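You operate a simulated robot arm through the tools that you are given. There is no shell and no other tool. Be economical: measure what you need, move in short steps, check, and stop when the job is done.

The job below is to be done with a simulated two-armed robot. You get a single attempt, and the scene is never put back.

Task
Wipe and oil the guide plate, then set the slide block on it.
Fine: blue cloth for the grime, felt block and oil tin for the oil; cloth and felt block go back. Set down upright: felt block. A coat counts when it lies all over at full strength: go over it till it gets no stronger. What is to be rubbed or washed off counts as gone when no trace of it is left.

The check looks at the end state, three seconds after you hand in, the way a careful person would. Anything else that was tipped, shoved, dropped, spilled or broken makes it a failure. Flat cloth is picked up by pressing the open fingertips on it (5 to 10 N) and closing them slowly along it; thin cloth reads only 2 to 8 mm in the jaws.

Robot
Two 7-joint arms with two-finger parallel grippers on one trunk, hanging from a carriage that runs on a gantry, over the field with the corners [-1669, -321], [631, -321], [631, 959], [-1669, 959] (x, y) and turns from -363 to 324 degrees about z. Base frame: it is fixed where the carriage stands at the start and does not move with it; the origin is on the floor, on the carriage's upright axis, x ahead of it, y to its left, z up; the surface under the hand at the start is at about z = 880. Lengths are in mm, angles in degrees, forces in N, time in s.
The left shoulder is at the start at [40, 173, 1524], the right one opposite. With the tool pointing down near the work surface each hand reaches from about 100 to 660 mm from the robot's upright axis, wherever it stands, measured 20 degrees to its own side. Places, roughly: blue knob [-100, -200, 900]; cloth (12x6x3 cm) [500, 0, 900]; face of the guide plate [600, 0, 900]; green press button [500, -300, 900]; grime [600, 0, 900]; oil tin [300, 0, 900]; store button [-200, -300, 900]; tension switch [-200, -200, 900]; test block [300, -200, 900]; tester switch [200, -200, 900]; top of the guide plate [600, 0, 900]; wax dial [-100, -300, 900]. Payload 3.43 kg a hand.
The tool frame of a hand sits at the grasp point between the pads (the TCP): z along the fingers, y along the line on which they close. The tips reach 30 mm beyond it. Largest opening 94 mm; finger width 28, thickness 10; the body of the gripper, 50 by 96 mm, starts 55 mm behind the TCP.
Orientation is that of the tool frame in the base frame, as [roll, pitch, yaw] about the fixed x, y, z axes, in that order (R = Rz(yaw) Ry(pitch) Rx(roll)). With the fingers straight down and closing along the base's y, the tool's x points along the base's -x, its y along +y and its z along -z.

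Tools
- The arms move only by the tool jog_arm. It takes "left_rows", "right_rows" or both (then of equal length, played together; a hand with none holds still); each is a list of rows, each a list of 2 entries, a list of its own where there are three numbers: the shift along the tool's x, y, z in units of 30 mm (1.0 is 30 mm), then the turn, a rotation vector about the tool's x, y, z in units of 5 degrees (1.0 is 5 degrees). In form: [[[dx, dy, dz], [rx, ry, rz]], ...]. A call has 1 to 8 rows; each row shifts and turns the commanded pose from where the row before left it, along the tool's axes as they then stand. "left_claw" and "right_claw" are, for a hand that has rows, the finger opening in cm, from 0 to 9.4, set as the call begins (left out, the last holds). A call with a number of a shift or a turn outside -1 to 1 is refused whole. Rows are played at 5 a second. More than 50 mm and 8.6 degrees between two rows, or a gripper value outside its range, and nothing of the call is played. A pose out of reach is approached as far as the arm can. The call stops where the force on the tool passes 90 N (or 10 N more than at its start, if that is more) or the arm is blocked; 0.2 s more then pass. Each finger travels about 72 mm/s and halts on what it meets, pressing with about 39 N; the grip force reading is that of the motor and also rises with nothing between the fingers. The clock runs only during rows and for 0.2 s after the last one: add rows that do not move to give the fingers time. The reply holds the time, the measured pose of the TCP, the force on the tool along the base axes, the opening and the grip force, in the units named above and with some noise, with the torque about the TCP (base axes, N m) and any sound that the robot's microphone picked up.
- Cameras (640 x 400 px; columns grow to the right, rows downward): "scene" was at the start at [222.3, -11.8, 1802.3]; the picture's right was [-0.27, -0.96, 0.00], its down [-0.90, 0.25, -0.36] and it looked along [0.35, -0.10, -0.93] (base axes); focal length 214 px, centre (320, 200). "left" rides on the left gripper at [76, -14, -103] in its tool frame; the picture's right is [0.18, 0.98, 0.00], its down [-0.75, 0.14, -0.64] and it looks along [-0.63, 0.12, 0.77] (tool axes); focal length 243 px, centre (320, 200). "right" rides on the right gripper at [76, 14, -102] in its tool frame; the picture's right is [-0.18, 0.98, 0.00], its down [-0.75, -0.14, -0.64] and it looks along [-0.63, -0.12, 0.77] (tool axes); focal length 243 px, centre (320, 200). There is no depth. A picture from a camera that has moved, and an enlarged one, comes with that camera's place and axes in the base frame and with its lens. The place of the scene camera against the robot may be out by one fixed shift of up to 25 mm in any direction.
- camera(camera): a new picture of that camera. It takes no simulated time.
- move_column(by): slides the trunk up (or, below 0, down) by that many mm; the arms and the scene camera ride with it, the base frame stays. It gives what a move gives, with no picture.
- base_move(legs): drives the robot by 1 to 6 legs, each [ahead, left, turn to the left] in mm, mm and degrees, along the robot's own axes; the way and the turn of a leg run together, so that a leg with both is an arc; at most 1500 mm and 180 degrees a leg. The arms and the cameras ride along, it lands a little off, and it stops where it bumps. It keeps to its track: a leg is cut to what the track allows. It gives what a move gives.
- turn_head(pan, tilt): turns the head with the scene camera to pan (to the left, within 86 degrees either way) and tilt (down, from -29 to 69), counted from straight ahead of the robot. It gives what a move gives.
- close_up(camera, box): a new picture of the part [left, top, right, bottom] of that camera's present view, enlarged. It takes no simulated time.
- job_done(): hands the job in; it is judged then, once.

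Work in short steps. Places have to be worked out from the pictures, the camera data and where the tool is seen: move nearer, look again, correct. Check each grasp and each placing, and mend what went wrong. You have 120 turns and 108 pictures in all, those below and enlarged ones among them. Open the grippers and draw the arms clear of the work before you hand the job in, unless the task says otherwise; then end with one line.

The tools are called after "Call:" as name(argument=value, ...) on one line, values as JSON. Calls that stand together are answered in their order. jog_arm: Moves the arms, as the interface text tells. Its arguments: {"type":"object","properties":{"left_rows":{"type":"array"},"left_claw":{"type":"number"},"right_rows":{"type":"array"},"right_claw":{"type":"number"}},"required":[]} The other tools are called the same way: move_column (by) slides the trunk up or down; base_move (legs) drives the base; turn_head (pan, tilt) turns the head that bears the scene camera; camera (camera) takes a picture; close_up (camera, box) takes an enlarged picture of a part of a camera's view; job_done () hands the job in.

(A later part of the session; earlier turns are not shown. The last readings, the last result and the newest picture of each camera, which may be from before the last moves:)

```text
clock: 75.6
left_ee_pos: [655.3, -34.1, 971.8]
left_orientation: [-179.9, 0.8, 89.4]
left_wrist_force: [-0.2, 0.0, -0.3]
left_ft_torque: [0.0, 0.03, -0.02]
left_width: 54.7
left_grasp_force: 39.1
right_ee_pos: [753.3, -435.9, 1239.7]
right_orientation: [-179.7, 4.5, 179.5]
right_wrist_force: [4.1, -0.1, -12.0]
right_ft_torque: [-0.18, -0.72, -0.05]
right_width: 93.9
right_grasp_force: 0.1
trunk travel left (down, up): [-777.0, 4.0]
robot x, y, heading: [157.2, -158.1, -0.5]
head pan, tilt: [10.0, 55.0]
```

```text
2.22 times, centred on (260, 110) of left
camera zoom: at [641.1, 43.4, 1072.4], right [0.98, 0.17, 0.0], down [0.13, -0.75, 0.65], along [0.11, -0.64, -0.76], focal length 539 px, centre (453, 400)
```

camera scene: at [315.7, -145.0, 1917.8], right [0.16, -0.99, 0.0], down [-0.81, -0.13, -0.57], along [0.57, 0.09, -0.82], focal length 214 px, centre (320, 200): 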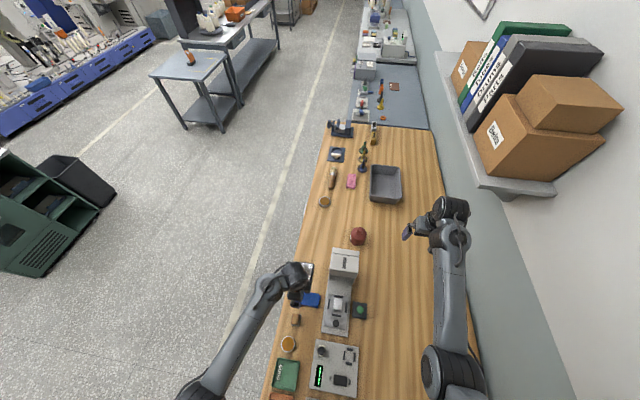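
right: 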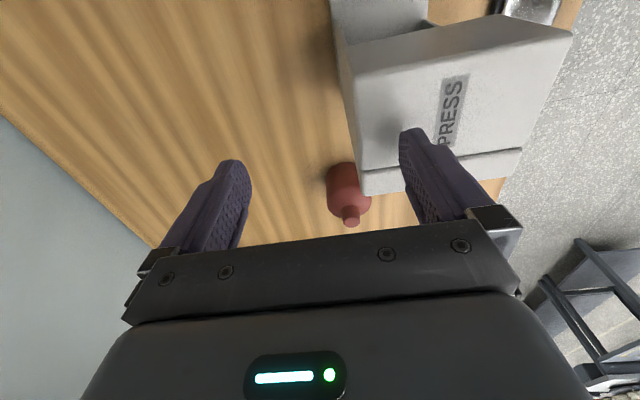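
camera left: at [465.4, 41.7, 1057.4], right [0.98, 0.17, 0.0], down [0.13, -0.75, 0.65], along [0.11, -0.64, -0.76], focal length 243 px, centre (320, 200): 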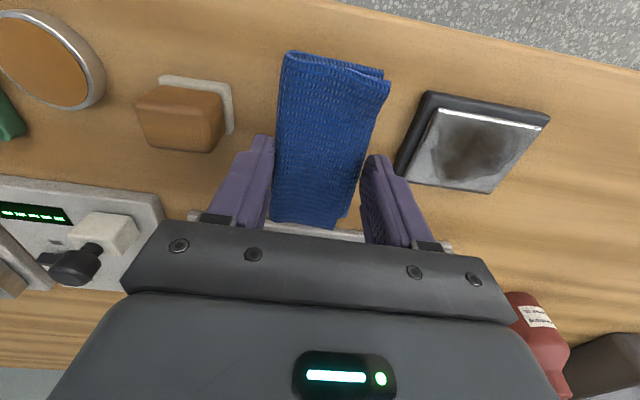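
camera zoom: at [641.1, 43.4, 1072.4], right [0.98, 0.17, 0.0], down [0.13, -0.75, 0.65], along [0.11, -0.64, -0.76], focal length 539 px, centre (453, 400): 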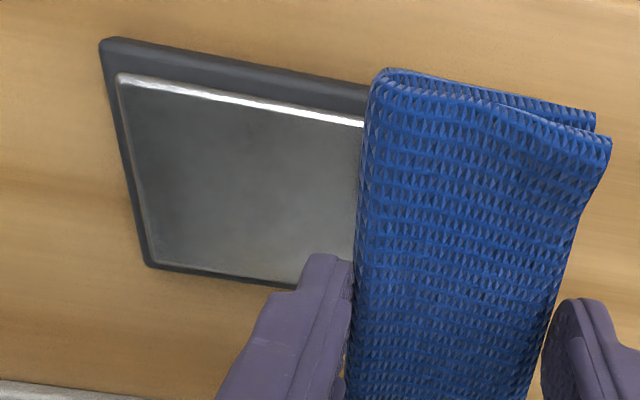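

Nearly clean; a faint shade might remain. I rub once more over the whole plate before returning the cloth.

Call:
jog_arm(left_rows=[[[0, -0.7, 0], [0, 0, 0]], [[0, -0.7, 0], [0, 0, 0]], [[0, -0.75, 0.2], [0, 0, 0]], [[0, 0, 0.5], [0, 0, 0]], [[0, 0, 0.4], [0, 0, 0]], [[0, 0, 0.13], [0, 0, 0]], [[0, 0, 0], [0, 0, 0]]])

Call:
jog_arm(left_rows=[[[0, 0, 0.04], [0, 0, 0]], [[0, 0, 0], [0, 0, 0]]])

```text
clock: 77.2
left_ee_pos: [590.3, -35.2, 934.3]
left_orientation: [180.0, 0.7, 89.3]
left_wrist_force: [-9.6, -0.1, 26.4]
left_ft_torque: [0.16, 0.39, 0.05]
left_width: 54.7
left_grasp_force: 38.9
right_ee_pos: [754.0, -434.5, 1239.1]
right_orientation: [-179.9, 4.5, 179.5]
right_wrist_force: [4.9, 0.4, -12.6]
right_ft_torque: [-0.18, -0.75, -0.1]
right_width: 93.8
right_grasp_force: 0.2
trunk travel left (down, up): [-777.0, 4.0]
robot x, y, heading: [154.2, -158.6, -0.4]
head pan, tilt: [10.0, 55.0]
```

```text
clock: 77.8
left_ee_pos: [592.0, -33.4, 932.2]
left_orientation: [-180.0, 0.6, 89.3]
left_wrist_force: [-13.6, 0.7, 46.0]
left_ft_torque: [-0.01, 0.57, -0.03]
left_width: 55.1
left_grasp_force: 38.9
right_ee_pos: [754.6, -435.4, 1238.8]
right_orientation: [-179.9, 4.6, 179.7]
right_wrist_force: [5.1, 0.3, -13.5]
right_ft_torque: [-0.15, -0.69, -0.02]
right_width: 94.0
right_grasp_force: 0.1
trunk travel left (down, up): [-777.0, 4.0]
robot x, y, heading: [154.7, -159.9, -0.4]
head pan, tilt: [10.0, 55.0]
```

Call:
jog_arm(left_rows=[[[0, 0, -0.04], [0, 0, 0]], [[0, 0.4, 0], [0, 0, 0]], [[0, 0.4, 0], [0, 0, 0]], [[0.4, 0, 0], [0, 0, 0]], [[0, -0.5, 0], [0, 0, 0]], [[0, -0.5, 0], [0, 0, 0]], [[0, -0.5, 0], [0, 0, 0]], [[-0.4, 0, 0], [0, 0, 0]]])

Call:
jog_arm(left_rows=[[[-0.3, 0.5, 0], [0, 0, 0]], [[0, 0.5, 0], [0, 0, 0]], [[0, 0.5, 0], [0, 0, 0]], [[0.3, 0, 0], [0, 0, 0]], [[0.4, -0.4, 0], [0, 0, 0]], [[-0.7, -0.3, 0], [0, 0, 0]], [[0.7, -0.3, 0], [0, 0, 0]], [[-0.7, -0.3, 0], [0, 0, 0]]])

Call:
jog_arm(left_rows=[[[0.3, 0, -0.4], [0, 0, 0]], [[0, -0.3, -0.4], [0, 0, 0]], [[0, -0.7, 0], [0, 0, 0]], [[0, -0.7, 0], [0, 0, 0]], [[0, -0.7, 0], [0, 0, 0]], [[0, -0.5, 0], [0, 0, 0]], [[0, 0, 0], [0, 0, 0]]])

Call:
camera(camera="left")

Call:
close_up(camera="left", box=[380, 60, 620, 220])

```text
clock: 79.6
left_ee_pos: [569.4, -33.5, 933.4]
left_orientation: [-179.9, 0.8, 89.4]
left_wrist_force: [-0.1, -0.3, -0.4]
left_ft_torque: [0.01, 0.02, 0.0]
left_width: 54.8
left_grasp_force: 38.8
right_ee_pos: [754.5, -437.0, 1238.7]
right_orientation: [-179.8, 4.5, 179.6]
right_wrist_force: [4.1, -0.1, -12.8]
right_ft_torque: [-0.17, -0.74, -0.06]
right_width: 93.9
right_grasp_force: 0.0
trunk travel left (down, up): [-777.0, 4.0]
robot x, y, heading: [158.5, -158.5, -0.7]
head pan, tilt: [10.0, 55.0]
```

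```text
clock: 81.4
left_ee_pos: [576.4, -44.2, 934.3]
left_orientation: [-179.9, 0.8, 89.4]
left_wrist_force: [-0.7, -0.2, 0.1]
left_ft_torque: [-0.01, 0.02, 0.0]
left_width: 54.8
left_grasp_force: 39.2
right_ee_pos: [754.7, -436.7, 1238.2]
right_orientation: [-179.8, 4.5, 179.6]
right_wrist_force: [4.2, -0.2, -13.0]
right_ft_torque: [-0.15, -0.73, -0.05]
right_width: 93.9
right_grasp_force: 0.0
trunk travel left (down, up): [-777.0, 4.0]
robot x, y, heading: [157.7, -159.6, -0.4]
head pan, tilt: [10.0, 55.0]
```

```text
clock: 83.0
left_ee_pos: [489.0, -29.1, 957.8]
left_orientation: [-179.9, 0.6, 89.4]
left_wrist_force: [0.2, 0.9, -0.2]
left_ft_torque: [-0.02, 0.0, 0.06]
left_width: 54.6
left_grasp_force: 38.8
right_ee_pos: [755.4, -436.3, 1238.7]
right_orientation: [-179.9, 4.6, 179.7]
right_wrist_force: [4.0, 0.6, -12.9]
right_ft_torque: [-0.14, -0.69, -0.11]
right_width: 93.8
right_grasp_force: 0.0
trunk travel left (down, up): [-777.0, 4.0]
robot x, y, heading: [160.2, -157.3, -0.5]
head pan, tilt: [10.0, 55.0]
```

```text
63 pictures are left
camera left: at [474.0, 47.0, 1059.7], right [0.98, 0.17, 0.0], down [0.13, -0.75, 0.65], along [0.11, -0.64, -0.76], focal length 243 px, centre (320, 200)
```

left: 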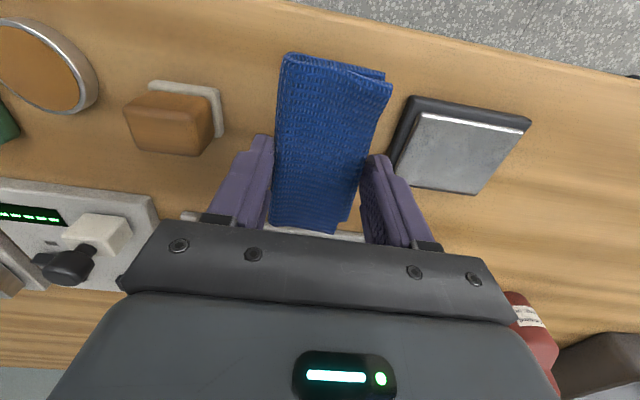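

```text
2.50 times, centred on (500, 140) of left
camera zoom: at [474.0, 47.0, 1059.7], right [0.98, 0.17, 0.0], down [0.13, -0.75, 0.65], along [0.11, -0.64, -0.76], focal length 606 px, centre (-130, 350)
```

zoom: 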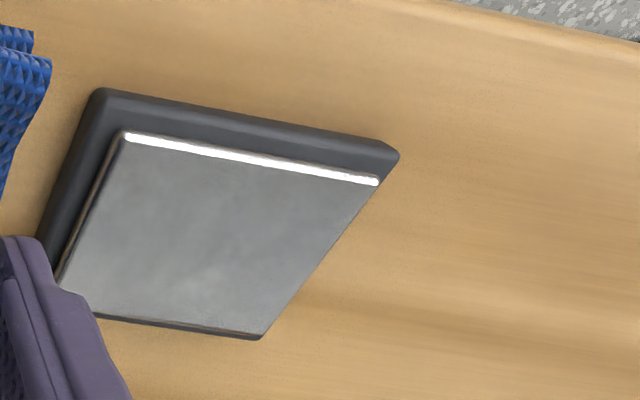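

It looks clean, but the last strokes were very light; one more firm round to be sure.

Call:
jog_arm(left_rows=[[[-0.1, 0.7, 0], [0, 0, 0]], [[0, 0.7, 0], [0, 0, 0]], [[0, 0.7, 0], [0, 0, 0]], [[0, 0.7, 0], [0, 0, 0]], [[0, 0.5, 0.2], [0, 0, 0]], [[0, 0, 0.4], [0, 0, 0]], [[0, 0, 0.25], [0, 0, 0]], [[0, 0, 0], [0, 0, 0]]])

```text
clock: 84.8
left_ee_pos: [587.3, -36.0, 931.7]
left_orientation: [-179.8, 0.7, 89.4]
left_wrist_force: [0.3, 0.4, -0.5]
left_ft_torque: [0.04, 0.04, 0.01]
left_width: 54.8
left_grasp_force: 39.1
right_ee_pos: [753.7, -435.3, 1237.8]
right_orientation: [-179.9, 4.4, 179.6]
right_wrist_force: [4.0, -0.2, -14.0]
right_ft_torque: [-0.15, -0.69, -0.07]
right_width: 94.1
right_grasp_force: 0.0
trunk travel left (down, up): [-777.0, 4.0]
robot x, y, heading: [158.5, -160.7, -0.6]
head pan, tilt: [10.0, 55.0]
```

Call:
jog_arm(left_rows=[[[0, 0, 0.06], [0, 0, 0]], [[0, 0.3, 0], [0, 0, 0]], [[0, 0.4, 0], [0, 0, 0]], [[0.3, -0.3, 0], [0, 0, 0]], [[0, -0.5, 0], [0, 0, 0]], [[0, -0.4, 0], [0, 0, 0]], [[-0.3, 0.3, 0], [0, 0, 0]], [[0, 0.2, 0], [0, 0, 0]]])

Call:
jog_arm(left_rows=[[[0, 0, 0.02], [0, 0, 0]], [[0, 0.4, 0], [0, 0, 0]], [[-0.3, 0.3, 0], [0, 0, 0]], [[0, -0.6, 0], [0, 0, 0]], [[0, -0.6, 0], [0, 0, 0]], [[0.6, 0.3, 0], [0, 0, 0]], [[-0.6, 0.2, 0], [0, 0, 0]], [[0.3, 0, 0], [0, 0, 0]]])

```text
clock: 86.6
left_ee_pos: [586.5, -31.9, 928.7]
left_orientation: [-179.8, 0.5, 89.3]
left_wrist_force: [-9.9, 8.7, 31.2]
left_ft_torque: [0.95, 0.5, 0.13]
left_width: 54.5
left_grasp_force: 38.3
right_ee_pos: [754.2, -434.1, 1238.4]
right_orientation: [179.9, 4.5, 179.7]
right_wrist_force: [4.4, 0.4, -12.0]
right_ft_torque: [-0.14, -0.69, -0.07]
right_width: 94.0
right_grasp_force: 0.2
trunk travel left (down, up): [-777.0, 4.0]
robot x, y, heading: [153.2, -157.9, -0.7]
head pan, tilt: [10.0, 55.0]
```

```text
clock: 88.4
left_ee_pos: [588.4, -40.3, 928.5]
left_orientation: [-179.9, 0.9, 89.3]
left_wrist_force: [-7.4, -5.0, 22.3]
left_ft_torque: [0.75, 0.39, 0.28]
left_width: 54.7
left_grasp_force: 38.7
right_ee_pos: [753.8, -437.9, 1238.8]
right_orientation: [-179.8, 4.4, 179.6]
right_wrist_force: [3.8, 0.5, -11.8]
right_ft_torque: [-0.18, -0.71, -0.08]
right_width: 94.1
right_grasp_force: 0.2
trunk travel left (down, up): [-777.0, 4.0]
robot x, y, heading: [158.2, -161.0, -0.6]
head pan, tilt: [10.0, 55.0]
```

Good pressure. Now I take the cloth back to its spot (hand at about x=478, y=-38).

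Call:
jog_arm(left_rows=[[[0, 0, -0.5], [0, 0, 0]], [[0, -0.3, -0.5], [0, 0, 0]], [[0, -0.7, 0], [0, 0, 0]], [[0, -0.7, 0], [0, 0, 0]], [[0, -0.7, 0], [0, 0, 0]], [[0, -0.7, 0], [0, 0, 0]], [[0, -0.57, 0], [0, 0, 0]], [[0, 0, 0], [0, 0, 0]]])

Call:
jog_arm(left_rows=[[[0, 0, 0.4], [0, 0, 0]], [[0, 0, 0.4], [0, 0, 0]], [[0, 0, 0.3], [0, 0, 0]], [[0, 0, 0.3], [0, 0, 0]], [[0, 0, 0], [0, 0, 0]]])

Call:
camera(camera="left")

```text
clock: 90.2
left_ee_pos: [478.7, -35.5, 960.4]
left_orientation: [-179.9, 0.7, 89.3]
left_wrist_force: [0.5, 0.1, -0.6]
left_ft_torque: [0.02, -0.03, 0.01]
left_width: 54.7
left_grasp_force: 38.9
right_ee_pos: [752.6, -435.8, 1238.1]
right_orientation: [-179.9, 4.5, 179.6]
right_wrist_force: [3.8, 0.4, -12.8]
right_ft_torque: [-0.14, -0.67, -0.05]
right_width: 93.7
right_grasp_force: 0.1
trunk travel left (down, up): [-777.0, 4.0]
robot x, y, heading: [155.3, -158.1, -0.4]
head pan, tilt: [10.0, 55.0]
```

```text
clock: 91.4
left_ee_pos: [478.9, -35.7, 917.2]
left_orientation: [-179.9, 0.6, 89.4]
left_wrist_force: [-0.8, 0.3, -1.2]
left_ft_torque: [-0.01, -0.01, -0.02]
left_width: 54.7
left_grasp_force: 38.9
right_ee_pos: [753.3, -436.7, 1239.1]
right_orientation: [-179.9, 4.5, 179.6]
right_wrist_force: [4.6, -0.5, -13.1]
right_ft_torque: [-0.13, -0.76, -0.05]
right_width: 93.8
right_grasp_force: 0.0
trunk travel left (down, up): [-777.0, 4.0]
robot x, y, heading: [153.0, -158.9, -0.5]
head pan, tilt: [10.0, 55.0]
```

```text
61 pictures are left
camera left: at [464.7, 42.0, 1020.0], right [0.98, 0.17, 0.0], down [0.13, -0.75, 0.65], along [0.11, -0.64, -0.76], focal length 243 px, centre (320, 200)
```

left: 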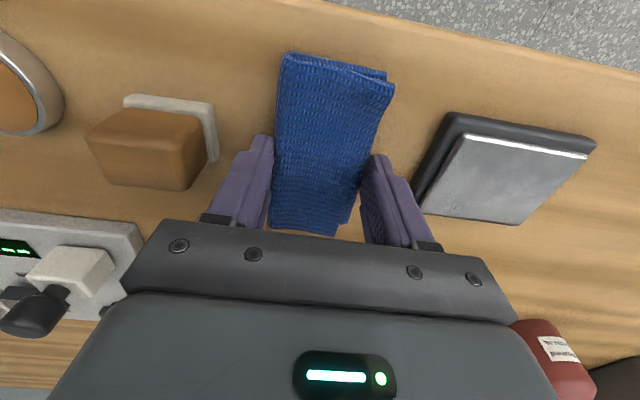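

The plate is uniformly clean. I lower to the table, release and rise.

Call:
jog_arm(left_rows=[[[0, 0, 0.13], [0, 0, 0]], [[0, 0, 0.08], [0, 0, 0]], [[0, 0, 0], [0, 0, 0]]])

Call:
jog_arm(left_claw=7.2, left_rows=[[[0, 0, 0], [0, 0, 0]], [[0, 0, 0], [0, 0, 0]], [[0, 0, 0], [0, 0, 0]], [[0, 0, -0.5], [0, 0, 0]], [[0, 0, -1], [0, 0, 0]], [[0, 0, -1], [0, 0, 0]], [[0, 0, -1], [0, 0, 0]], [[0, -0.8, 0], [0, 0, 0]]])

Call:
jog_arm(left_claw=8, left_rows=[[[0, -0.9, 0], [0, 0, 0]], [[0, -0.9, 0], [0, 0, 0]], [[0, 0, 0], [0, 0, 0]]])

Call:
camera(camera="left")

```text
clock: 92.2
left_ee_pos: [476.9, -35.0, 910.9]
left_orientation: [-179.8, 0.6, 89.4]
left_wrist_force: [0.3, -0.1, 0.0]
left_ft_torque: [0.02, 0.0, 0.0]
left_width: 54.7
left_grasp_force: 38.7
right_ee_pos: [754.2, -435.5, 1239.2]
right_orientation: [-179.9, 4.5, 179.5]
right_wrist_force: [4.1, 0.5, -12.0]
right_ft_torque: [-0.15, -0.67, -0.09]
right_width: 94.0
right_grasp_force: 0.0
trunk travel left (down, up): [-777.0, 4.0]
robot x, y, heading: [156.8, -156.0, -0.4]
head pan, tilt: [10.0, 55.0]
```

```text
clock: 94.0
left_ee_pos: [452.6, -33.5, 1015.7]
left_orientation: [-180.0, 0.8, 89.4]
left_wrist_force: [0.6, 0.0, -0.8]
left_ft_torque: [0.03, 0.01, -0.04]
left_width: 72.2
left_grasp_force: 0.0
right_ee_pos: [754.5, -436.3, 1238.9]
right_orientation: [-179.9, 4.5, 179.6]
right_wrist_force: [3.5, 1.0, -12.4]
right_ft_torque: [-0.15, -0.75, -0.11]
right_width: 94.2
right_grasp_force: 0.1
trunk travel left (down, up): [-777.0, 4.0]
robot x, y, heading: [156.4, -158.0, -0.6]
head pan, tilt: [10.0, 55.0]
```

```text
clock: 94.8
left_ee_pos: [398.6, -34.0, 1015.4]
left_orientation: [-180.0, 0.7, 89.4]
left_wrist_force: [-0.2, -1.0, 0.2]
left_ft_torque: [0.0, -0.02, -0.02]
left_width: 79.9
left_grasp_force: 0.0
right_ee_pos: [754.2, -436.0, 1238.9]
right_orientation: [-179.9, 4.6, 179.6]
right_wrist_force: [4.7, 0.6, -13.1]
right_ft_torque: [-0.18, -0.72, -0.06]
right_width: 93.7
right_grasp_force: 0.0
trunk travel left (down, up): [-777.0, 4.0]
robot x, y, heading: [155.4, -159.4, -0.6]
head pan, tilt: [10.0, 55.0]
```

```text
60 pictures are left
camera left: at [384.2, 43.2, 1117.0], right [0.98, 0.17, 0.0], down [0.13, -0.75, 0.65], along [0.11, -0.64, -0.76], focal length 243 px, centre (320, 200)
```

left: 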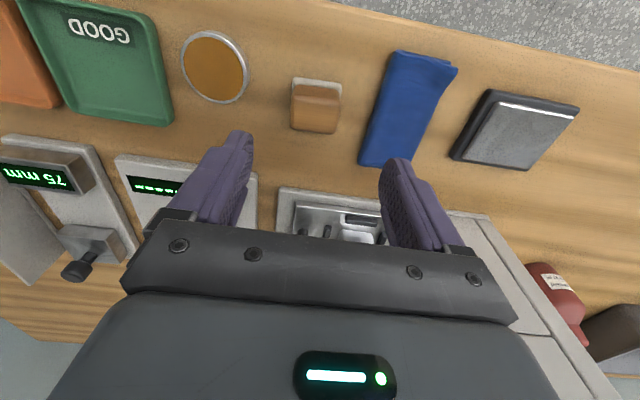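

Cloth is back in place. The felt block is near (392,-38). I lower over it with 70 mm opening.

Call:
jog_arm(left_claw=7, left_rows=[[[-0.13, -0.2, 0.5], [0, 0, 0]], [[0, 0, 1], [0, 0, 0]], [[0, 0, 0.8], [0, 0, 0]], [[0, 0, 0], [0, 0, 0]]])

Call:
camera(camera="left")

```text
clock: 95.8
left_ee_pos: [393.9, -38.5, 946.4]
left_orientation: [-179.9, 0.7, 89.3]
left_wrist_force: [-0.1, -0.3, 0.4]
left_ft_torque: [0.0, 0.05, 0.02]
left_width: 69.7
left_grasp_force: 0.1
right_ee_pos: [753.8, -436.7, 1238.2]
right_orientation: [-179.8, 4.5, 179.4]
right_wrist_force: [3.5, -0.9, -12.7]
right_ft_torque: [-0.15, -0.73, -0.1]
right_width: 94.0
right_grasp_force: 0.1
trunk travel left (down, up): [-777.0, 4.0]
robot x, y, heading: [152.7, -160.0, -0.4]
head pan, tilt: [10.0, 55.0]
```

```text
59 pictures are left
camera left: at [379.9, 39.0, 1048.6], right [0.98, 0.17, 0.0], down [0.13, -0.75, 0.65], along [0.11, -0.64, -0.76], focal length 243 px, centre (320, 200)
```

left: 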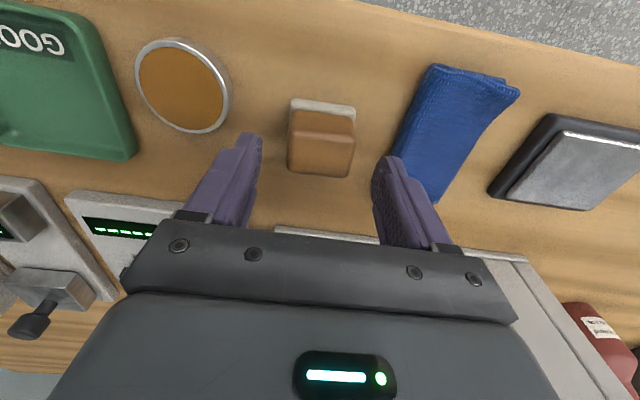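

The block is about 25 mm tall (top ≈ 904). I lower to tips ≈ 889, i.e. gripping only the wood, and close.

Call:
jog_arm(left_rows=[[[0, 0, 0.4], [0, 0, 0]], [[0, 0, 0.4], [0, 0, 0]], [[0, 0, 0.1], [0, 0, 0]], [[0, 0, 0], [0, 0, 0]]])

Call:
camera(camera="left")

```text
clock: 96.8
left_ee_pos: [393.6, -39.0, 920.1]
left_orientation: [-179.8, 0.7, 89.4]
left_wrist_force: [0.3, -0.1, 0.1]
left_ft_torque: [0.01, -0.01, -0.02]
left_width: 70.0
left_grasp_force: 0.2
right_ee_pos: [754.3, -435.8, 1239.5]
right_orientation: [-179.8, 4.6, 179.5]
right_wrist_force: [5.2, 0.7, -13.4]
right_ft_torque: [-0.13, -0.68, -0.07]
right_width: 94.1
right_grasp_force: 0.2
trunk travel left (down, up): [-777.0, 4.0]
robot x, y, heading: [157.5, -158.3, -0.7]
head pan, tilt: [10.0, 55.0]
```

```text
58 pictures are left
camera left: at [379.8, 37.9, 1022.0], right [0.98, 0.17, 0.0], down [0.13, -0.75, 0.65], along [0.11, -0.64, -0.76], focal length 243 px, centre (320, 200)
```

left: 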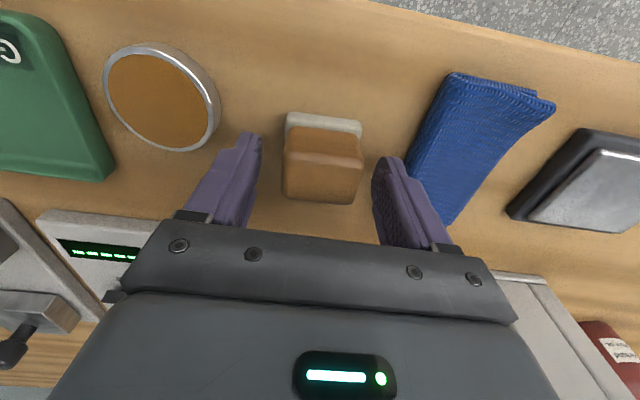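

Aligned; I close in stages.

Call:
jog_arm(left_claw=5, left_rows=[[[0, 0, 0], [0, 0, 0]], [[0, 0, 0], [0, 0, 0]]])

Call:
jog_arm(left_claw=0, left_rows=[[[0, 0, 0], [0, 0, 0]], [[0, 0, 0], [0, 0, 0]], [[0, 0, 0], [0, 0, 0]], [[0, 0, 0], [0, 0, 0]]])

Call:
jog_arm(left_rows=[[[0, 0, -0.1], [0, 0, 0]], [[0, 0, -0.15], [0, 0, 0]], [[0, 0, -0.3], [0, 0, 0]], [[0, 0, -0.4], [0, 0, 0]], [[0, 0, -0.5], [0, 0, 0]], [[0, 0, -0.4], [0, 0, 0]], [[0, 0, 0], [0, 0, 0]]])

Call:
camera(camera="left")

```text
clock: 97.4
left_ee_pos: [393.4, -39.6, 920.2]
left_orientation: [-179.9, 0.8, 89.3]
left_wrist_force: [0.4, -0.7, 0.5]
left_ft_torque: [0.04, 0.0, 0.0]
left_width: 50.2
left_grasp_force: 0.0
right_ee_pos: [753.4, -436.3, 1239.2]
right_orientation: [-179.9, 4.5, 179.6]
right_wrist_force: [4.1, 0.9, -13.0]
right_ft_torque: [-0.14, -0.69, -0.07]
right_width: 94.1
right_grasp_force: 0.1
trunk travel left (down, up): [-777.0, 4.0]
robot x, y, heading: [155.6, -156.2, -0.3]
head pan, tilt: [10.0, 55.0]
```

```text
clock: 98.4
left_ee_pos: [394.0, -39.8, 919.9]
left_orientation: [-179.8, 0.6, 89.4]
left_wrist_force: [-0.3, -0.1, 1.3]
left_ft_torque: [-0.03, -0.05, -0.03]
left_width: 43.4
left_grasp_force: 38.8
right_ee_pos: [753.2, -436.6, 1239.2]
right_orientation: [-179.9, 4.5, 179.6]
right_wrist_force: [4.0, -0.2, -13.5]
right_ft_torque: [-0.16, -0.71, -0.04]
right_width: 93.9
right_grasp_force: 0.0
trunk travel left (down, up): [-777.0, 4.0]
robot x, y, heading: [157.4, -158.7, -0.6]
head pan, tilt: [10.0, 55.0]
```

```text
clock: 100.0
left_ee_pos: [393.3, -39.1, 977.0]
left_orientation: [-179.9, 0.7, 89.3]
left_wrist_force: [-0.3, -0.4, 0.2]
left_ft_torque: [-0.04, -0.01, 0.01]
left_width: 43.0
left_grasp_force: 39.0
right_ee_pos: [754.6, -436.7, 1239.1]
right_orientation: [-180.0, 4.5, 179.7]
right_wrist_force: [4.3, 0.5, -12.7]
right_ft_torque: [-0.16, -0.69, -0.07]
right_width: 93.9
right_grasp_force: 0.1
trunk travel left (down, up): [-777.0, 4.0]
robot x, y, heading: [158.1, -160.3, -0.7]
head pan, tilt: [10.0, 55.0]
```

```text
57 pictures are left
camera left: at [379.1, 39.3, 1078.4], right [0.98, 0.17, 0.0], down [0.13, -0.75, 0.65], along [0.11, -0.64, -0.76], focal length 243 px, centre (320, 200)
```

left: 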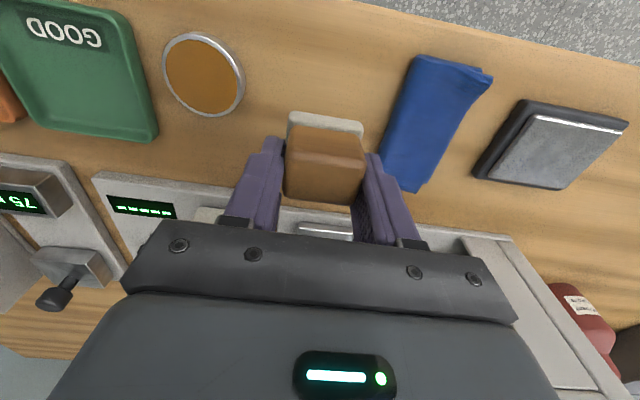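

The felt block is held (43 mm). The tin is at about (306,-18), oil ≈ z 889. I move above it.

Call:
jog_arm(left_rows=[[[0.1, -0.6, 0], [0, 0, 0]], [[0.2, -0.6, 0], [0, 0, 0]], [[0.2, -0.6, 0], [0, 0, 0]], [[0.2, -0.6, 0], [0, 0, 0]], [[0, -0.48, 0], [0, 0, 0]], [[0, 0, 0.5], [0, 0, 0]], [[0, 0, 0.4], [0, 0, 0]], [[0, 0, 0], [0, 0, 0]]])

Call:
camera(camera="left")

```text
clock: 101.8
left_ee_pos: [307.1, -18.1, 947.4]
left_orientation: [-179.9, 0.7, 89.5]
left_wrist_force: [-0.1, 0.0, -0.5]
left_ft_torque: [-0.01, 0.02, -0.01]
left_width: 43.2
left_grasp_force: 39.2
right_ee_pos: [754.2, -436.8, 1239.4]
right_orientation: [-179.8, 4.4, 179.7]
right_wrist_force: [3.6, 0.2, -13.5]
right_ft_torque: [-0.13, -0.68, -0.1]
right_width: 93.8
right_grasp_force: 0.1
trunk travel left (down, up): [-777.0, 4.0]
robot x, y, heading: [153.0, -156.3, -0.5]
head pan, tilt: [10.0, 55.0]
```

```text
56 pictures are left
camera left: at [292.7, 59.8, 1050.0], right [0.98, 0.17, 0.0], down [0.13, -0.75, 0.65], along [0.11, -0.64, -0.76], focal length 243 px, centre (320, 200)
```

left: 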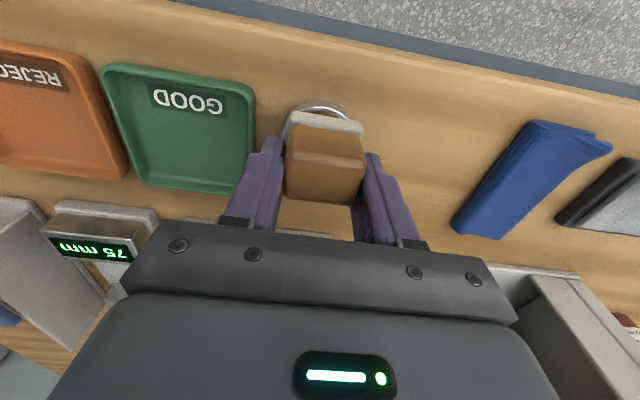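

The tin is centred under the felt. I lower until light contact with the oil.

Call:
jog_arm(left_rows=[[[0, 0, 0.2], [0, 0, 0]], [[0, 0, 0.15], [0, 0, 0]], [[0, 0, 0], [0, 0, 0]]])

Call:
jog_arm(left_rows=[[[0, 0, 0.1], [0, 0, 0]], [[0, 0, 0], [0, 0, 0]]])

```text
clock: 102.6
left_ee_pos: [307.5, -16.9, 938.5]
left_orientation: [-179.9, 0.7, 89.4]
left_wrist_force: [0.0, -0.8, 0.0]
left_ft_torque: [-0.05, 0.0, 0.03]
left_width: 42.9
left_grasp_force: 38.9
right_ee_pos: [754.5, -436.1, 1238.9]
right_orientation: [-179.9, 4.5, 179.6]
right_wrist_force: [3.7, 0.2, -13.2]
right_ft_torque: [-0.19, -0.7, -0.05]
right_width: 94.0
right_grasp_force: 0.0
trunk travel left (down, up): [-777.0, 4.0]
robot x, y, heading: [156.3, -156.7, -0.6]
head pan, tilt: [10.0, 55.0]
```

```text
clock: 103.2
left_ee_pos: [307.6, -16.1, 935.8]
left_orientation: [-179.8, 0.7, 89.5]
left_wrist_force: [-0.3, -0.4, -1.3]
left_ft_torque: [0.0, -0.03, -0.02]
left_width: 43.3
left_grasp_force: 39.1
right_ee_pos: [753.6, -435.6, 1239.3]
right_orientation: [-179.9, 4.6, 179.6]
right_wrist_force: [5.1, 0.0, -12.6]
right_ft_torque: [-0.14, -0.75, -0.06]
right_width: 93.9
right_grasp_force: 0.0
trunk travel left (down, up): [-777.0, 4.0]
robot x, y, heading: [151.2, -160.4, -0.5]
head pan, tilt: [10.0, 55.0]
```

Call:
jog_arm(left_rows=[[[-0.07, 0, 0.08], [0, 0, 0]], [[0, 0, 0], [0, 0, 0]]])

Call:
jog_arm(left_rows=[[[0, 0, 0.08], [0, 0, 0]], [[0, 0, 0], [0, 0, 0]]])

Call:
jog_arm(left_rows=[[[0, 0, 0.08], [0, 0, 0]], [[0, 0, 0], [0, 0, 0]]])

Call:
close_up(camera="left", box=[230, 70, 410, 220])

```text
clock: 103.8
left_ee_pos: [308.0, -17.1, 933.6]
left_orientation: [-179.9, 0.7, 89.3]
left_wrist_force: [-2.9, 7.2, 31.0]
left_ft_torque: [0.26, 0.05, 0.1]
left_width: 43.1
left_grasp_force: 39.1
right_ee_pos: [753.1, -434.3, 1238.1]
right_orientation: [-179.9, 4.5, 179.6]
right_wrist_force: [4.0, 1.0, -12.9]
right_ft_torque: [-0.18, -0.73, -0.08]
right_width: 94.1
right_grasp_force: 0.0
trunk travel left (down, up): [-777.0, 4.0]
robot x, y, heading: [155.9, -155.0, -0.4]
head pan, tilt: [10.0, 55.0]
```

```text
clock: 104.4
left_ee_pos: [308.2, -17.9, 931.2]
left_orientation: [179.9, 0.7, 89.3]
left_wrist_force: [-1.5, 4.9, 31.2]
left_ft_torque: [0.23, 0.01, -0.01]
left_width: 43.0
left_grasp_force: 39.1
right_ee_pos: [754.3, -435.2, 1238.7]
right_orientation: [-179.8, 4.4, 179.7]
right_wrist_force: [3.9, -0.3, -12.0]
right_ft_torque: [-0.15, -0.73, -0.06]
right_width: 94.1
right_grasp_force: 0.0
trunk travel left (down, up): [-777.0, 4.0]
robot x, y, heading: [157.1, -160.7, -0.6]
head pan, tilt: [10.0, 55.0]
```

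```text
clock: 105.0
left_ee_pos: [308.1, -18.4, 927.8]
left_orientation: [-179.9, 0.7, 89.4]
left_wrist_force: [-1.2, 3.8, 30.7]
left_ft_torque: [0.2, 0.01, 0.02]
left_width: 43.1
left_grasp_force: 39.4
right_ee_pos: [754.0, -434.6, 1239.1]
right_orientation: [-179.9, 4.5, 179.6]
right_wrist_force: [4.2, 0.2, -12.4]
right_ft_torque: [-0.16, -0.72, -0.07]
right_width: 94.3
right_grasp_force: 0.0
trunk travel left (down, up): [-777.0, 4.0]
robot x, y, heading: [155.1, -160.7, -0.3]
head pan, tilt: [10.0, 55.0]
```

```text
2.67 times, centred on (320, 145) of left
camera zoom: at [293.4, 59.0, 1030.4], right [0.98, 0.17, 0.0], down [0.13, -0.75, 0.65], along [0.11, -0.64, -0.76], focal length 647 px, centre (320, 347)
```

zoom: 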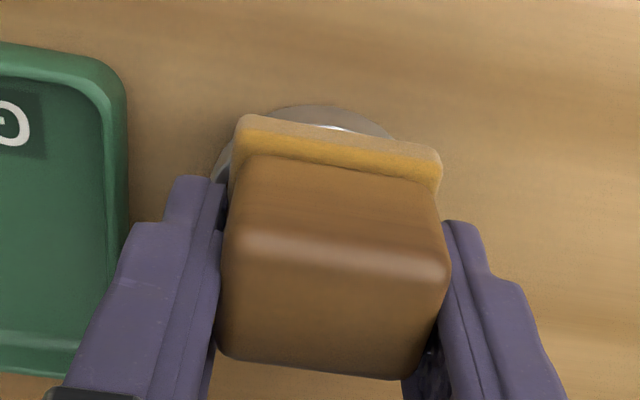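

The felt has turned amber: it's soaked. I lift it and carry it over the plate.

Call:
jog_arm(left_rows=[[[0, 0, -0.3], [0, 0, 0]], [[0, 0, -0.6], [0, 0, 0]], [[0, 0, -0.7], [0, 0, 0]], [[0, 0.6, 0], [0, 0, 0]], [[0, 0.9, 0], [0, 0, 0]], [[0, 0.9, 0], [0, 0, 0]], [[0, 0.9, 0], [0, 0, 0]], [[0, 0.9, 0], [0, 0, 0]]])

Call:
jog_arm(left_rows=[[[-0.2, 0.9, 0], [0, 0, 0]], [[-0.2, 0.9, 0], [0, 0, 0]], [[0, 0.9, 0], [0, 0, 0]], [[0, 0.9, 0], [0, 0, 0]], [[0, 0.9, 0], [0, 0, 0]], [[0, 0.65, 0], [0, 0, 0]], [[0, 0, 0], [0, 0, 0]]])

Call:
camera(camera="left")

```text
clock: 106.8
left_ee_pos: [434.2, -18.6, 977.6]
left_orientation: [-179.9, 0.7, 89.3]
left_wrist_force: [0.4, -0.2, -1.5]
left_ft_torque: [0.0, -0.04, 0.01]
left_width: 43.0
left_grasp_force: 39.1
right_ee_pos: [753.9, -437.1, 1239.0]
right_orientation: [-179.8, 4.5, 179.7]
right_wrist_force: [4.3, 0.6, -13.0]
right_ft_torque: [-0.11, -0.71, -0.04]
right_width: 93.9
right_grasp_force: 0.0
trunk travel left (down, up): [-777.0, 4.0]
robot x, y, heading: [156.0, -156.6, -0.6]
head pan, tilt: [10.0, 55.0]
```

```text
clock: 108.4
left_ee_pos: [587.8, -33.7, 976.2]
left_orientation: [-179.9, 0.6, 89.4]
left_wrist_force: [-0.2, 0.0, -0.6]
left_ft_torque: [-0.01, 0.02, 0.02]
left_width: 43.4
left_grasp_force: 38.9
right_ee_pos: [754.3, -436.0, 1239.2]
right_orientation: [-179.8, 4.5, 179.6]
right_wrist_force: [3.9, -0.2, -11.9]
right_ft_torque: [-0.15, -0.72, -0.09]
right_width: 94.3
right_grasp_force: 0.0
trunk travel left (down, up): [-777.0, 4.0]
robot x, y, heading: [155.2, -162.6, -0.4]
head pan, tilt: [10.0, 55.0]
```

```text
54 pictures are left
camera left: at [573.6, 43.7, 1077.7], right [0.98, 0.17, 0.0], down [0.13, -0.75, 0.65], along [0.11, -0.64, -0.76], focal length 243 px, centre (320, 200)
```

left: 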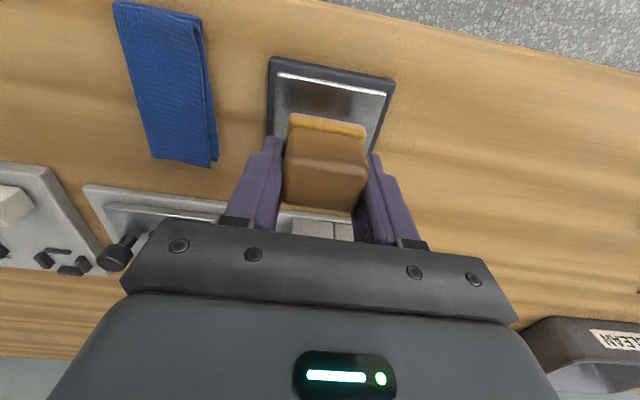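

Plate face is x 552–629, y −61…−1. I lower the felt to contact (expected TCP ≈ 933).

Call:
jog_arm(left_rows=[[[0.08, 0.05, 0.5], [0, 0, 0]], [[0, 0, 0.5], [0, 0, 0]], [[0, 0, 0.3], [0, 0, 0]], [[0, 0, 0], [0, 0, 0]]])

Call:
jog_arm(left_rows=[[[0, 0, 0.1], [0, 0, 0]], [[0, 0, 0], [0, 0, 0]]])

Call:
jog_arm(left_rows=[[[0, 0, 0.05], [0, 0, 0]], [[0, 0, 0], [0, 0, 0]]])

```text
clock: 109.4
left_ee_pos: [589.7, -32.4, 936.8]
left_orientation: [-179.8, 0.8, 89.4]
left_wrist_force: [0.3, -0.9, -1.0]
left_ft_torque: [0.0, 0.0, 0.02]
left_width: 43.2
left_grasp_force: 38.8
right_ee_pos: [754.1, -435.8, 1239.4]
right_orientation: [-179.9, 4.6, 179.6]
right_wrist_force: [4.3, 1.0, -12.5]
right_ft_torque: [-0.12, -0.7, -0.06]
right_width: 94.0
right_grasp_force: 0.1
trunk travel left (down, up): [-777.0, 4.0]
robot x, y, heading: [157.1, -155.6, -0.5]
head pan, tilt: [10.0, 55.0]
```

```text
clock: 110.0
left_ee_pos: [588.5, -31.8, 933.6]
left_orientation: [-179.9, 0.6, 89.4]
left_wrist_force: [-0.5, 0.4, -0.1]
left_ft_torque: [-0.03, 0.02, 0.03]
left_width: 43.0
left_grasp_force: 38.9
right_ee_pos: [754.4, -437.5, 1238.4]
right_orientation: [-179.9, 4.5, 179.6]
right_wrist_force: [4.0, 0.3, -12.3]
right_ft_torque: [-0.16, -0.74, -0.09]
right_width: 94.0
right_grasp_force: 0.0
trunk travel left (down, up): [-777.0, 4.0]
robot x, y, heading: [161.0, -158.7, -0.2]
head pan, tilt: [10.0, 55.0]
```

```text
clock: 110.6
left_ee_pos: [589.7, -32.4, 932.5]
left_orientation: [-179.9, 0.8, 89.2]
left_wrist_force: [0.0, -0.1, 0.6]
left_ft_torque: [0.02, -0.02, -0.02]
left_width: 43.1
left_grasp_force: 38.8
right_ee_pos: [754.1, -436.0, 1238.4]
right_orientation: [-179.9, 4.4, 179.6]
right_wrist_force: [3.4, 0.8, -12.7]
right_ft_torque: [-0.15, -0.76, -0.08]
right_width: 94.2
right_grasp_force: 0.0
trunk travel left (down, up): [-777.0, 4.0]
robot x, y, heading: [156.9, -158.6, -0.4]
head pan, tilt: [10.0, 55.0]
```

Call:
jog_arm(left_rows=[[[0, 0, 0.05], [0, 0, 0]], [[0, 0, 0], [0, 0, 0]]])

Call:
jog_arm(left_rows=[[[0, 0, 0.03], [0, 0, 0]], [[0, 0, 0], [0, 0, 0]]])

```text
clock: 111.2
left_ee_pos: [590.5, -32.2, 931.3]
left_orientation: [-180.0, 0.7, 89.4]
left_wrist_force: [-4.1, 1.5, 14.0]
left_ft_torque: [0.14, 0.08, 0.01]
left_width: 43.2
left_grasp_force: 39.2
right_ee_pos: [754.7, -436.2, 1238.9]
right_orientation: [-179.8, 4.5, 179.6]
right_wrist_force: [5.6, 1.3, -13.6]
right_ft_torque: [-0.13, -0.71, -0.09]
right_width: 93.9
right_grasp_force: 0.2
trunk travel left (down, up): [-777.0, 4.0]
robot x, y, heading: [154.4, -159.5, -0.5]
head pan, tilt: [10.0, 55.0]
```

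```text
clock: 111.8
left_ee_pos: [590.8, -30.8, 932.2]
left_orientation: [-179.9, 0.7, 89.3]
left_wrist_force: [-9.1, 0.6, 31.8]
left_ft_torque: [0.29, 0.19, 0.07]
left_width: 43.2
left_grasp_force: 38.7
right_ee_pos: [753.4, -434.9, 1239.1]
right_orientation: [-179.9, 4.5, 179.6]
right_wrist_force: [4.8, 0.5, -13.0]
right_ft_torque: [-0.13, -0.71, -0.09]
right_width: 94.0
right_grasp_force: 0.1
trunk travel left (down, up): [-777.0, 4.0]
robot x, y, heading: [153.9, -159.8, -0.4]
head pan, tilt: [10.0, 55.0]
```

31 N; I ease a hair and spread in a raster over x ±20, y ±12.

Call:
jog_arm(left_rows=[[[0.4, 0, -0.03], [0, 0, 0]], [[0, 0.35, 0], [0, 0, 0]], [[0, 0.35, 0], [0, 0, 0]], [[0, -0.5, 0], [0, 0, 0]], [[0, -0.5, 0], [0, 0, 0]], [[0, -0.4, 0], [0, 0, 0]], [[-0.4, 0, 0], [0, 0, 0]], [[0, 0.5, 0], [0, 0, 0]]])

Call:
jog_arm(left_rows=[[[0, 0.5, 0], [0, 0, 0]], [[0, 0.4, 0], [0, 0, 0]], [[-0.4, 0, 0], [0, 0, 0]], [[0, -0.5, 0], [0, 0, 0]], [[0, -0.5, 0], [0, 0, 0]], [[0, -0.4, 0], [0, 0, 0]], [[0.4, 0, 0], [0, 0, 0]], [[0, 0, 0], [0, 0, 0]]])

```text
clock: 113.6
left_ee_pos: [582.6, -33.2, 929.6]
left_orientation: [-179.9, 0.7, 89.3]
left_wrist_force: [-4.7, -0.7, 18.5]
left_ft_torque: [0.28, 0.1, -0.01]
left_width: 43.4
left_grasp_force: 39.5
right_ee_pos: [754.3, -436.9, 1238.6]
right_orientation: [-179.9, 4.5, 179.7]
right_wrist_force: [4.2, 0.1, -13.0]
right_ft_torque: [-0.16, -0.63, -0.1]
right_width: 94.0
right_grasp_force: 0.0
trunk travel left (down, up): [-777.0, 4.0]
robot x, y, heading: [154.5, -158.3, -0.5]
head pan, tilt: [10.0, 55.0]
```

```text
clock: 115.4
left_ee_pos: [568.6, -31.9, 931.6]
left_orientation: [-179.8, 0.6, 89.4]
left_wrist_force: [-0.3, 0.3, -0.7]
left_ft_torque: [0.0, 0.01, 0.0]
left_width: 43.4
left_grasp_force: 39.4
right_ee_pos: [753.9, -436.8, 1239.1]
right_orientation: [-179.9, 4.5, 179.6]
right_wrist_force: [4.1, -0.5, -13.2]
right_ft_torque: [-0.16, -0.7, -0.09]
right_width: 93.9
right_grasp_force: 0.0
trunk travel left (down, up): [-777.0, 4.0]
robot x, y, heading: [154.1, -161.0, -0.5]
head pan, tilt: [10.0, 55.0]
```

I lift and shift aside to see how the coat looks.

Call:
jog_arm(left_rows=[[[0, 0, -0.6], [0, 0, 0]], [[0, 0, -0.8], [0, 0, 0]], [[0, -0.9, 0], [0, 0, 0]], [[0, -0.9, 0], [0, 0, 0]], [[0, -0.6, 0], [0, 0, 0]], [[0, 0, 0], [0, 0, 0]]])

Call:
camera(camera="left")

Call:
close_up(camera="left", box=[360, 60, 560, 210])

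```text
clock: 116.8
left_ee_pos: [495.0, -28.4, 973.9]
left_orientation: [-180.0, 0.7, 89.4]
left_wrist_force: [-1.1, 0.3, -0.2]
left_ft_torque: [-0.01, -0.01, -0.04]
left_width: 43.1
left_grasp_force: 38.9
right_ee_pos: [753.8, -436.5, 1238.9]
right_orientation: [-179.9, 4.6, 179.7]
right_wrist_force: [4.7, 1.1, -12.1]
right_ft_torque: [-0.15, -0.72, -0.07]
right_width: 94.0
right_grasp_force: 0.1
trunk travel left (down, up): [-777.0, 4.0]
robot x, y, heading: [156.7, -161.8, -0.6]
head pan, tilt: [10.0, 55.0]
```

```text
53 pictures are left
camera left: at [480.7, 47.8, 1075.7], right [0.98, 0.17, 0.0], down [0.13, -0.75, 0.65], along [0.11, -0.64, -0.76], focal length 243 px, centre (320, 200)
```

left: 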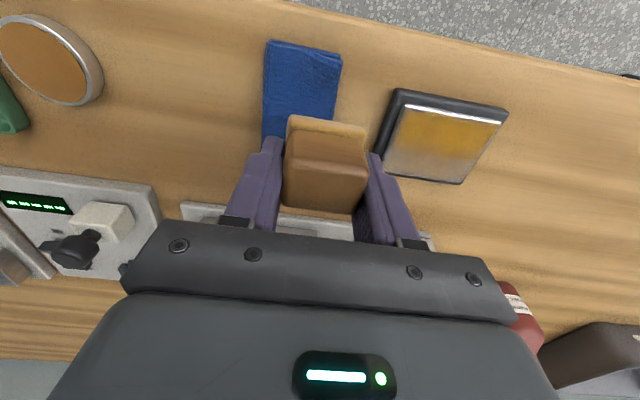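

```text
2.67 times, centred on (460, 135) of left
camera zoom: at [480.7, 47.8, 1075.7], right [0.98, 0.17, 0.0], down [0.13, -0.75, 0.65], along [0.11, -0.64, -0.76], focal length 647 px, centre (-53, 373)
```

zoom: 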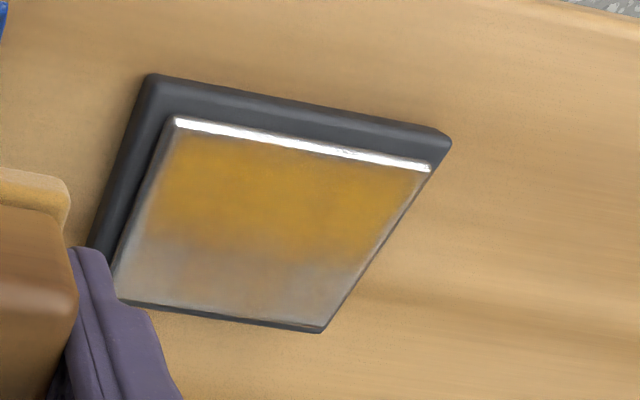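

The oil shows, but thin on the −y side and left edge; the pad rides on its +y edge and has slid up in the jaws. I take it to its home spot to regrip it level with more protrusion.

Call:
jog_arm(left_rows=[[[-0.1, -0.85, 0], [0, 0.14, 0]], [[-0.1, -0.85, 0], [0, 0, 0]], [[-0.1, -0.85, 0], [0, 0, 0]], [[-0.05, -0.85, 0], [0, 0, 0]], [[0, 0, 0.8], [0, 0, 0]], [[0, 0, 0.7], [0, 0, 0]], [[0, 0, 0.3], [0, 0, 0]], [[0, 0, 0], [0, 0, 0]]])

Call:
camera(camera="left")

```text
clock: 118.6
left_ee_pos: [392.8, -39.8, 918.7]
left_orientation: [-179.9, -0.1, 89.4]
left_wrist_force: [0.1, -0.3, -0.8]
left_ft_torque: [0.02, 0.0, 0.02]
left_width: 43.0
left_grasp_force: 38.9
right_ee_pos: [753.8, -435.1, 1238.9]
right_orientation: [-180.0, 4.5, 179.6]
right_wrist_force: [3.7, 1.1, -12.9]
right_ft_torque: [-0.18, -0.73, -0.06]
right_width: 94.2
right_grasp_force: 0.3
trunk travel left (down, up): [-777.0, 4.0]
robot x, y, heading: [157.5, -158.1, -0.6]
head pan, tilt: [10.0, 55.0]
```

```text
51 pictures are left
camera left: at [378.2, 36.3, 1021.6], right [0.98, 0.17, 0.0], down [0.13, -0.76, 0.64], along [0.11, -0.63, -0.77], focal length 243 px, centre (320, 200)
```

left: 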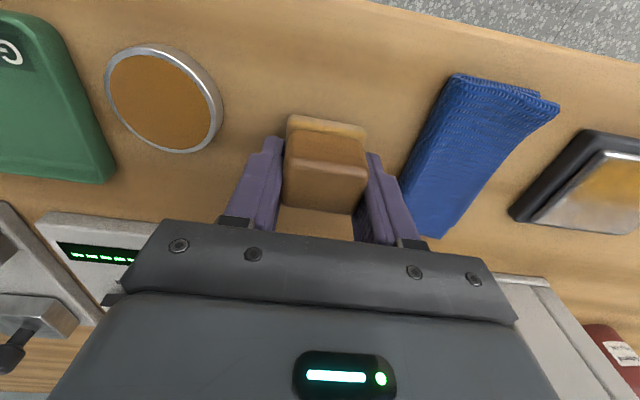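

Now the last millimetres down, release, rise 9 mm, regrip.

Call:
jog_arm(left_rows=[[[0, 0, 0.1], [0, 0, 0]], [[0, 0, 0.06], [0, 0, 0]], [[0, 0, 0.05], [0, 0, 0]], [[0, 0, 0], [0, 0, 0]]])

Call:
jog_arm(left_claw=5.4, left_rows=[[[0, 0, 0], [0, 0, 0]], [[0, 0, 0], [0, 0, 0]], [[0, 0, -0.34], [0, 0, 0]], [[0, 0, 0], [0, 0, 0]]])

Call:
jog_arm(left_claw=0, left_rows=[[[0, 0, 0], [0, 0, 0]], [[0, 0, 0], [0, 0, 0]], [[0, 0, 0], [0, 0, 0]], [[0, 0, 0], [0, 0, 0]]])

Call:
jog_arm(left_rows=[[[0, 0, -0.1], [0, 0, 0]], [[0, 0, -0.2], [0, 0, 0]], [[0, 0, -0.4], [0, 0, 0]], [[0, 0, -0.5], [0, 0, 0]], [[0, 0, -0.5], [0, 0, 0]], [[0, 0, 0], [0, 0, 0]]])

Call:
camera(camera="left")

```text
clock: 119.6
left_ee_pos: [393.0, -40.0, 912.6]
left_orientation: [-179.9, 0.0, 89.4]
left_wrist_force: [-0.6, 0.9, -0.4]
left_ft_torque: [0.0, -0.02, -0.03]
left_width: 43.1
left_grasp_force: 39.3
right_ee_pos: [753.4, -435.6, 1238.0]
right_orientation: [-179.9, 4.5, 179.6]
right_wrist_force: [3.0, 0.7, -13.0]
right_ft_torque: [-0.15, -0.71, -0.05]
right_width: 93.8
right_grasp_force: 0.0
trunk travel left (down, up): [-777.0, 4.0]
robot x, y, heading: [153.7, -160.1, -0.5]
head pan, tilt: [10.0, 55.0]
```

```text
clock: 120.6
left_ee_pos: [392.8, -39.1, 922.1]
left_orientation: [-179.9, -0.1, 89.4]
left_wrist_force: [-0.4, -0.2, 0.1]
left_ft_torque: [0.03, 0.02, 0.0]
left_width: 53.7
left_grasp_force: 0.2
right_ee_pos: [754.9, -435.0, 1238.7]
right_orientation: [-179.8, 4.5, 179.6]
right_wrist_force: [3.1, 0.2, -12.5]
right_ft_torque: [-0.1, -0.72, -0.04]
right_width: 94.0
right_grasp_force: 0.0
trunk travel left (down, up): [-777.0, 4.0]
robot x, y, heading: [156.2, -158.5, -0.9]
head pan, tilt: [10.0, 55.0]
```

```text
clock: 121.6
left_ee_pos: [393.5, -39.2, 922.3]
left_orientation: [-179.9, 0.0, 89.4]
left_wrist_force: [0.1, 1.0, 3.0]
left_ft_torque: [0.02, 0.13, 0.0]
left_width: 43.1
left_grasp_force: 39.2
right_ee_pos: [755.0, -435.8, 1238.1]
right_orientation: [-179.9, 4.5, 179.5]
right_wrist_force: [4.1, 0.7, -12.8]
right_ft_torque: [-0.12, -0.72, -0.08]
right_width: 93.9
right_grasp_force: 0.1
trunk travel left (down, up): [-777.0, 4.0]
robot x, y, heading: [155.4, -156.9, -0.2]
head pan, tilt: [10.0, 55.0]
```

```text
clock: 123.0
left_ee_pos: [394.0, -38.1, 974.7]
left_orientation: [-179.8, 0.0, 89.3]
left_wrist_force: [-0.3, 0.0, -1.3]
left_ft_torque: [-0.01, 0.02, 0.03]
left_width: 42.8
left_grasp_force: 39.2
right_ee_pos: [754.8, -437.0, 1239.2]
right_orientation: [-179.8, 4.5, 179.6]
right_wrist_force: [3.0, 0.6, -12.7]
right_ft_torque: [-0.1, -0.72, -0.1]
right_width: 93.9
right_grasp_force: 0.0
trunk travel left (down, up): [-777.0, 4.0]
robot x, y, heading: [157.9, -154.9, -0.5]
head pan, tilt: [10.0, 55.0]
```

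```text
50 pictures are left
camera left: at [379.4, 37.9, 1076.6], right [0.98, 0.17, 0.0], down [0.13, -0.76, 0.64], along [0.11, -0.63, -0.77], focal length 243 px, centre (320, 200)
```

left: 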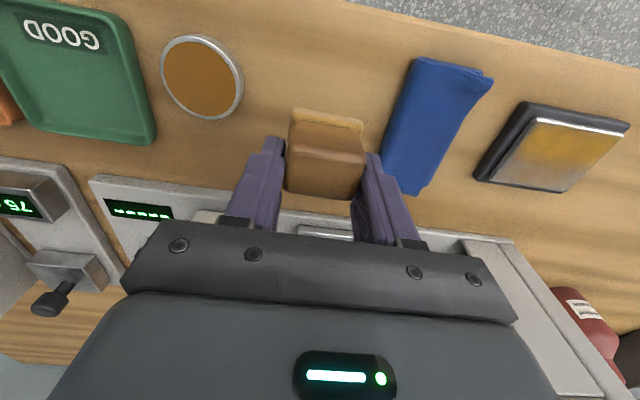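

No stain on the bench. Now bottom ≈ TCP−42; I go to the tin again and lower gently.

Call:
jog_arm(left_rows=[[[0.15, -0.7, 0], [0, 0, 0]], [[0.2, -0.8, 0], [0, 0, 0]], [[0.15, -0.8, 0], [0, 0, 0]], [[0.1, -0.6, 0], [0, 0, 0]], [[0, 0, 0.5], [0, 0, 0]], [[0, 0, 0.5], [0, 0, 0]], [[0, 0, 0.2], [0, 0, 0]], [[0, 0, 0], [0, 0, 0]]])

Call:
jog_arm(left_rows=[[[0, 0, 0.06], [0, 0, 0]], [[0, 0, 0], [0, 0, 0]]])

```text
clock: 124.8
left_ee_pos: [306.7, -19.9, 938.0]
left_orientation: [-179.9, 0.0, 89.3]
left_wrist_force: [-0.4, 0.6, 5.7]
left_ft_torque: [0.04, 0.14, -0.02]
left_width: 42.9
left_grasp_force: 39.1
right_ee_pos: [755.2, -436.0, 1238.9]
right_orientation: [-179.8, 4.5, 179.6]
right_wrist_force: [3.6, -0.7, -13.2]
right_ft_torque: [-0.16, -0.74, -0.07]
right_width: 94.2
right_grasp_force: 0.0
trunk travel left (down, up): [-777.0, 4.0]
robot x, y, heading: [159.0, -157.4, -0.5]
head pan, tilt: [10.0, 55.0]
```

```text
clock: 125.4
left_ee_pos: [308.3, -19.9, 937.0]
left_orientation: [-179.9, 0.0, 89.4]
left_wrist_force: [-4.1, 1.7, 31.6]
left_ft_torque: [0.27, 0.07, 0.04]
left_width: 42.8
left_grasp_force: 38.8
right_ee_pos: [753.0, -435.4, 1238.1]
right_orientation: [-179.9, 4.5, 179.6]
right_wrist_force: [4.5, 1.0, -12.8]
right_ft_torque: [-0.12, -0.72, -0.06]
right_width: 93.8
right_grasp_force: 0.0
trunk travel left (down, up): [-777.0, 4.0]
robot x, y, heading: [156.5, -157.0, -0.6]
head pan, tilt: [10.0, 55.0]
```

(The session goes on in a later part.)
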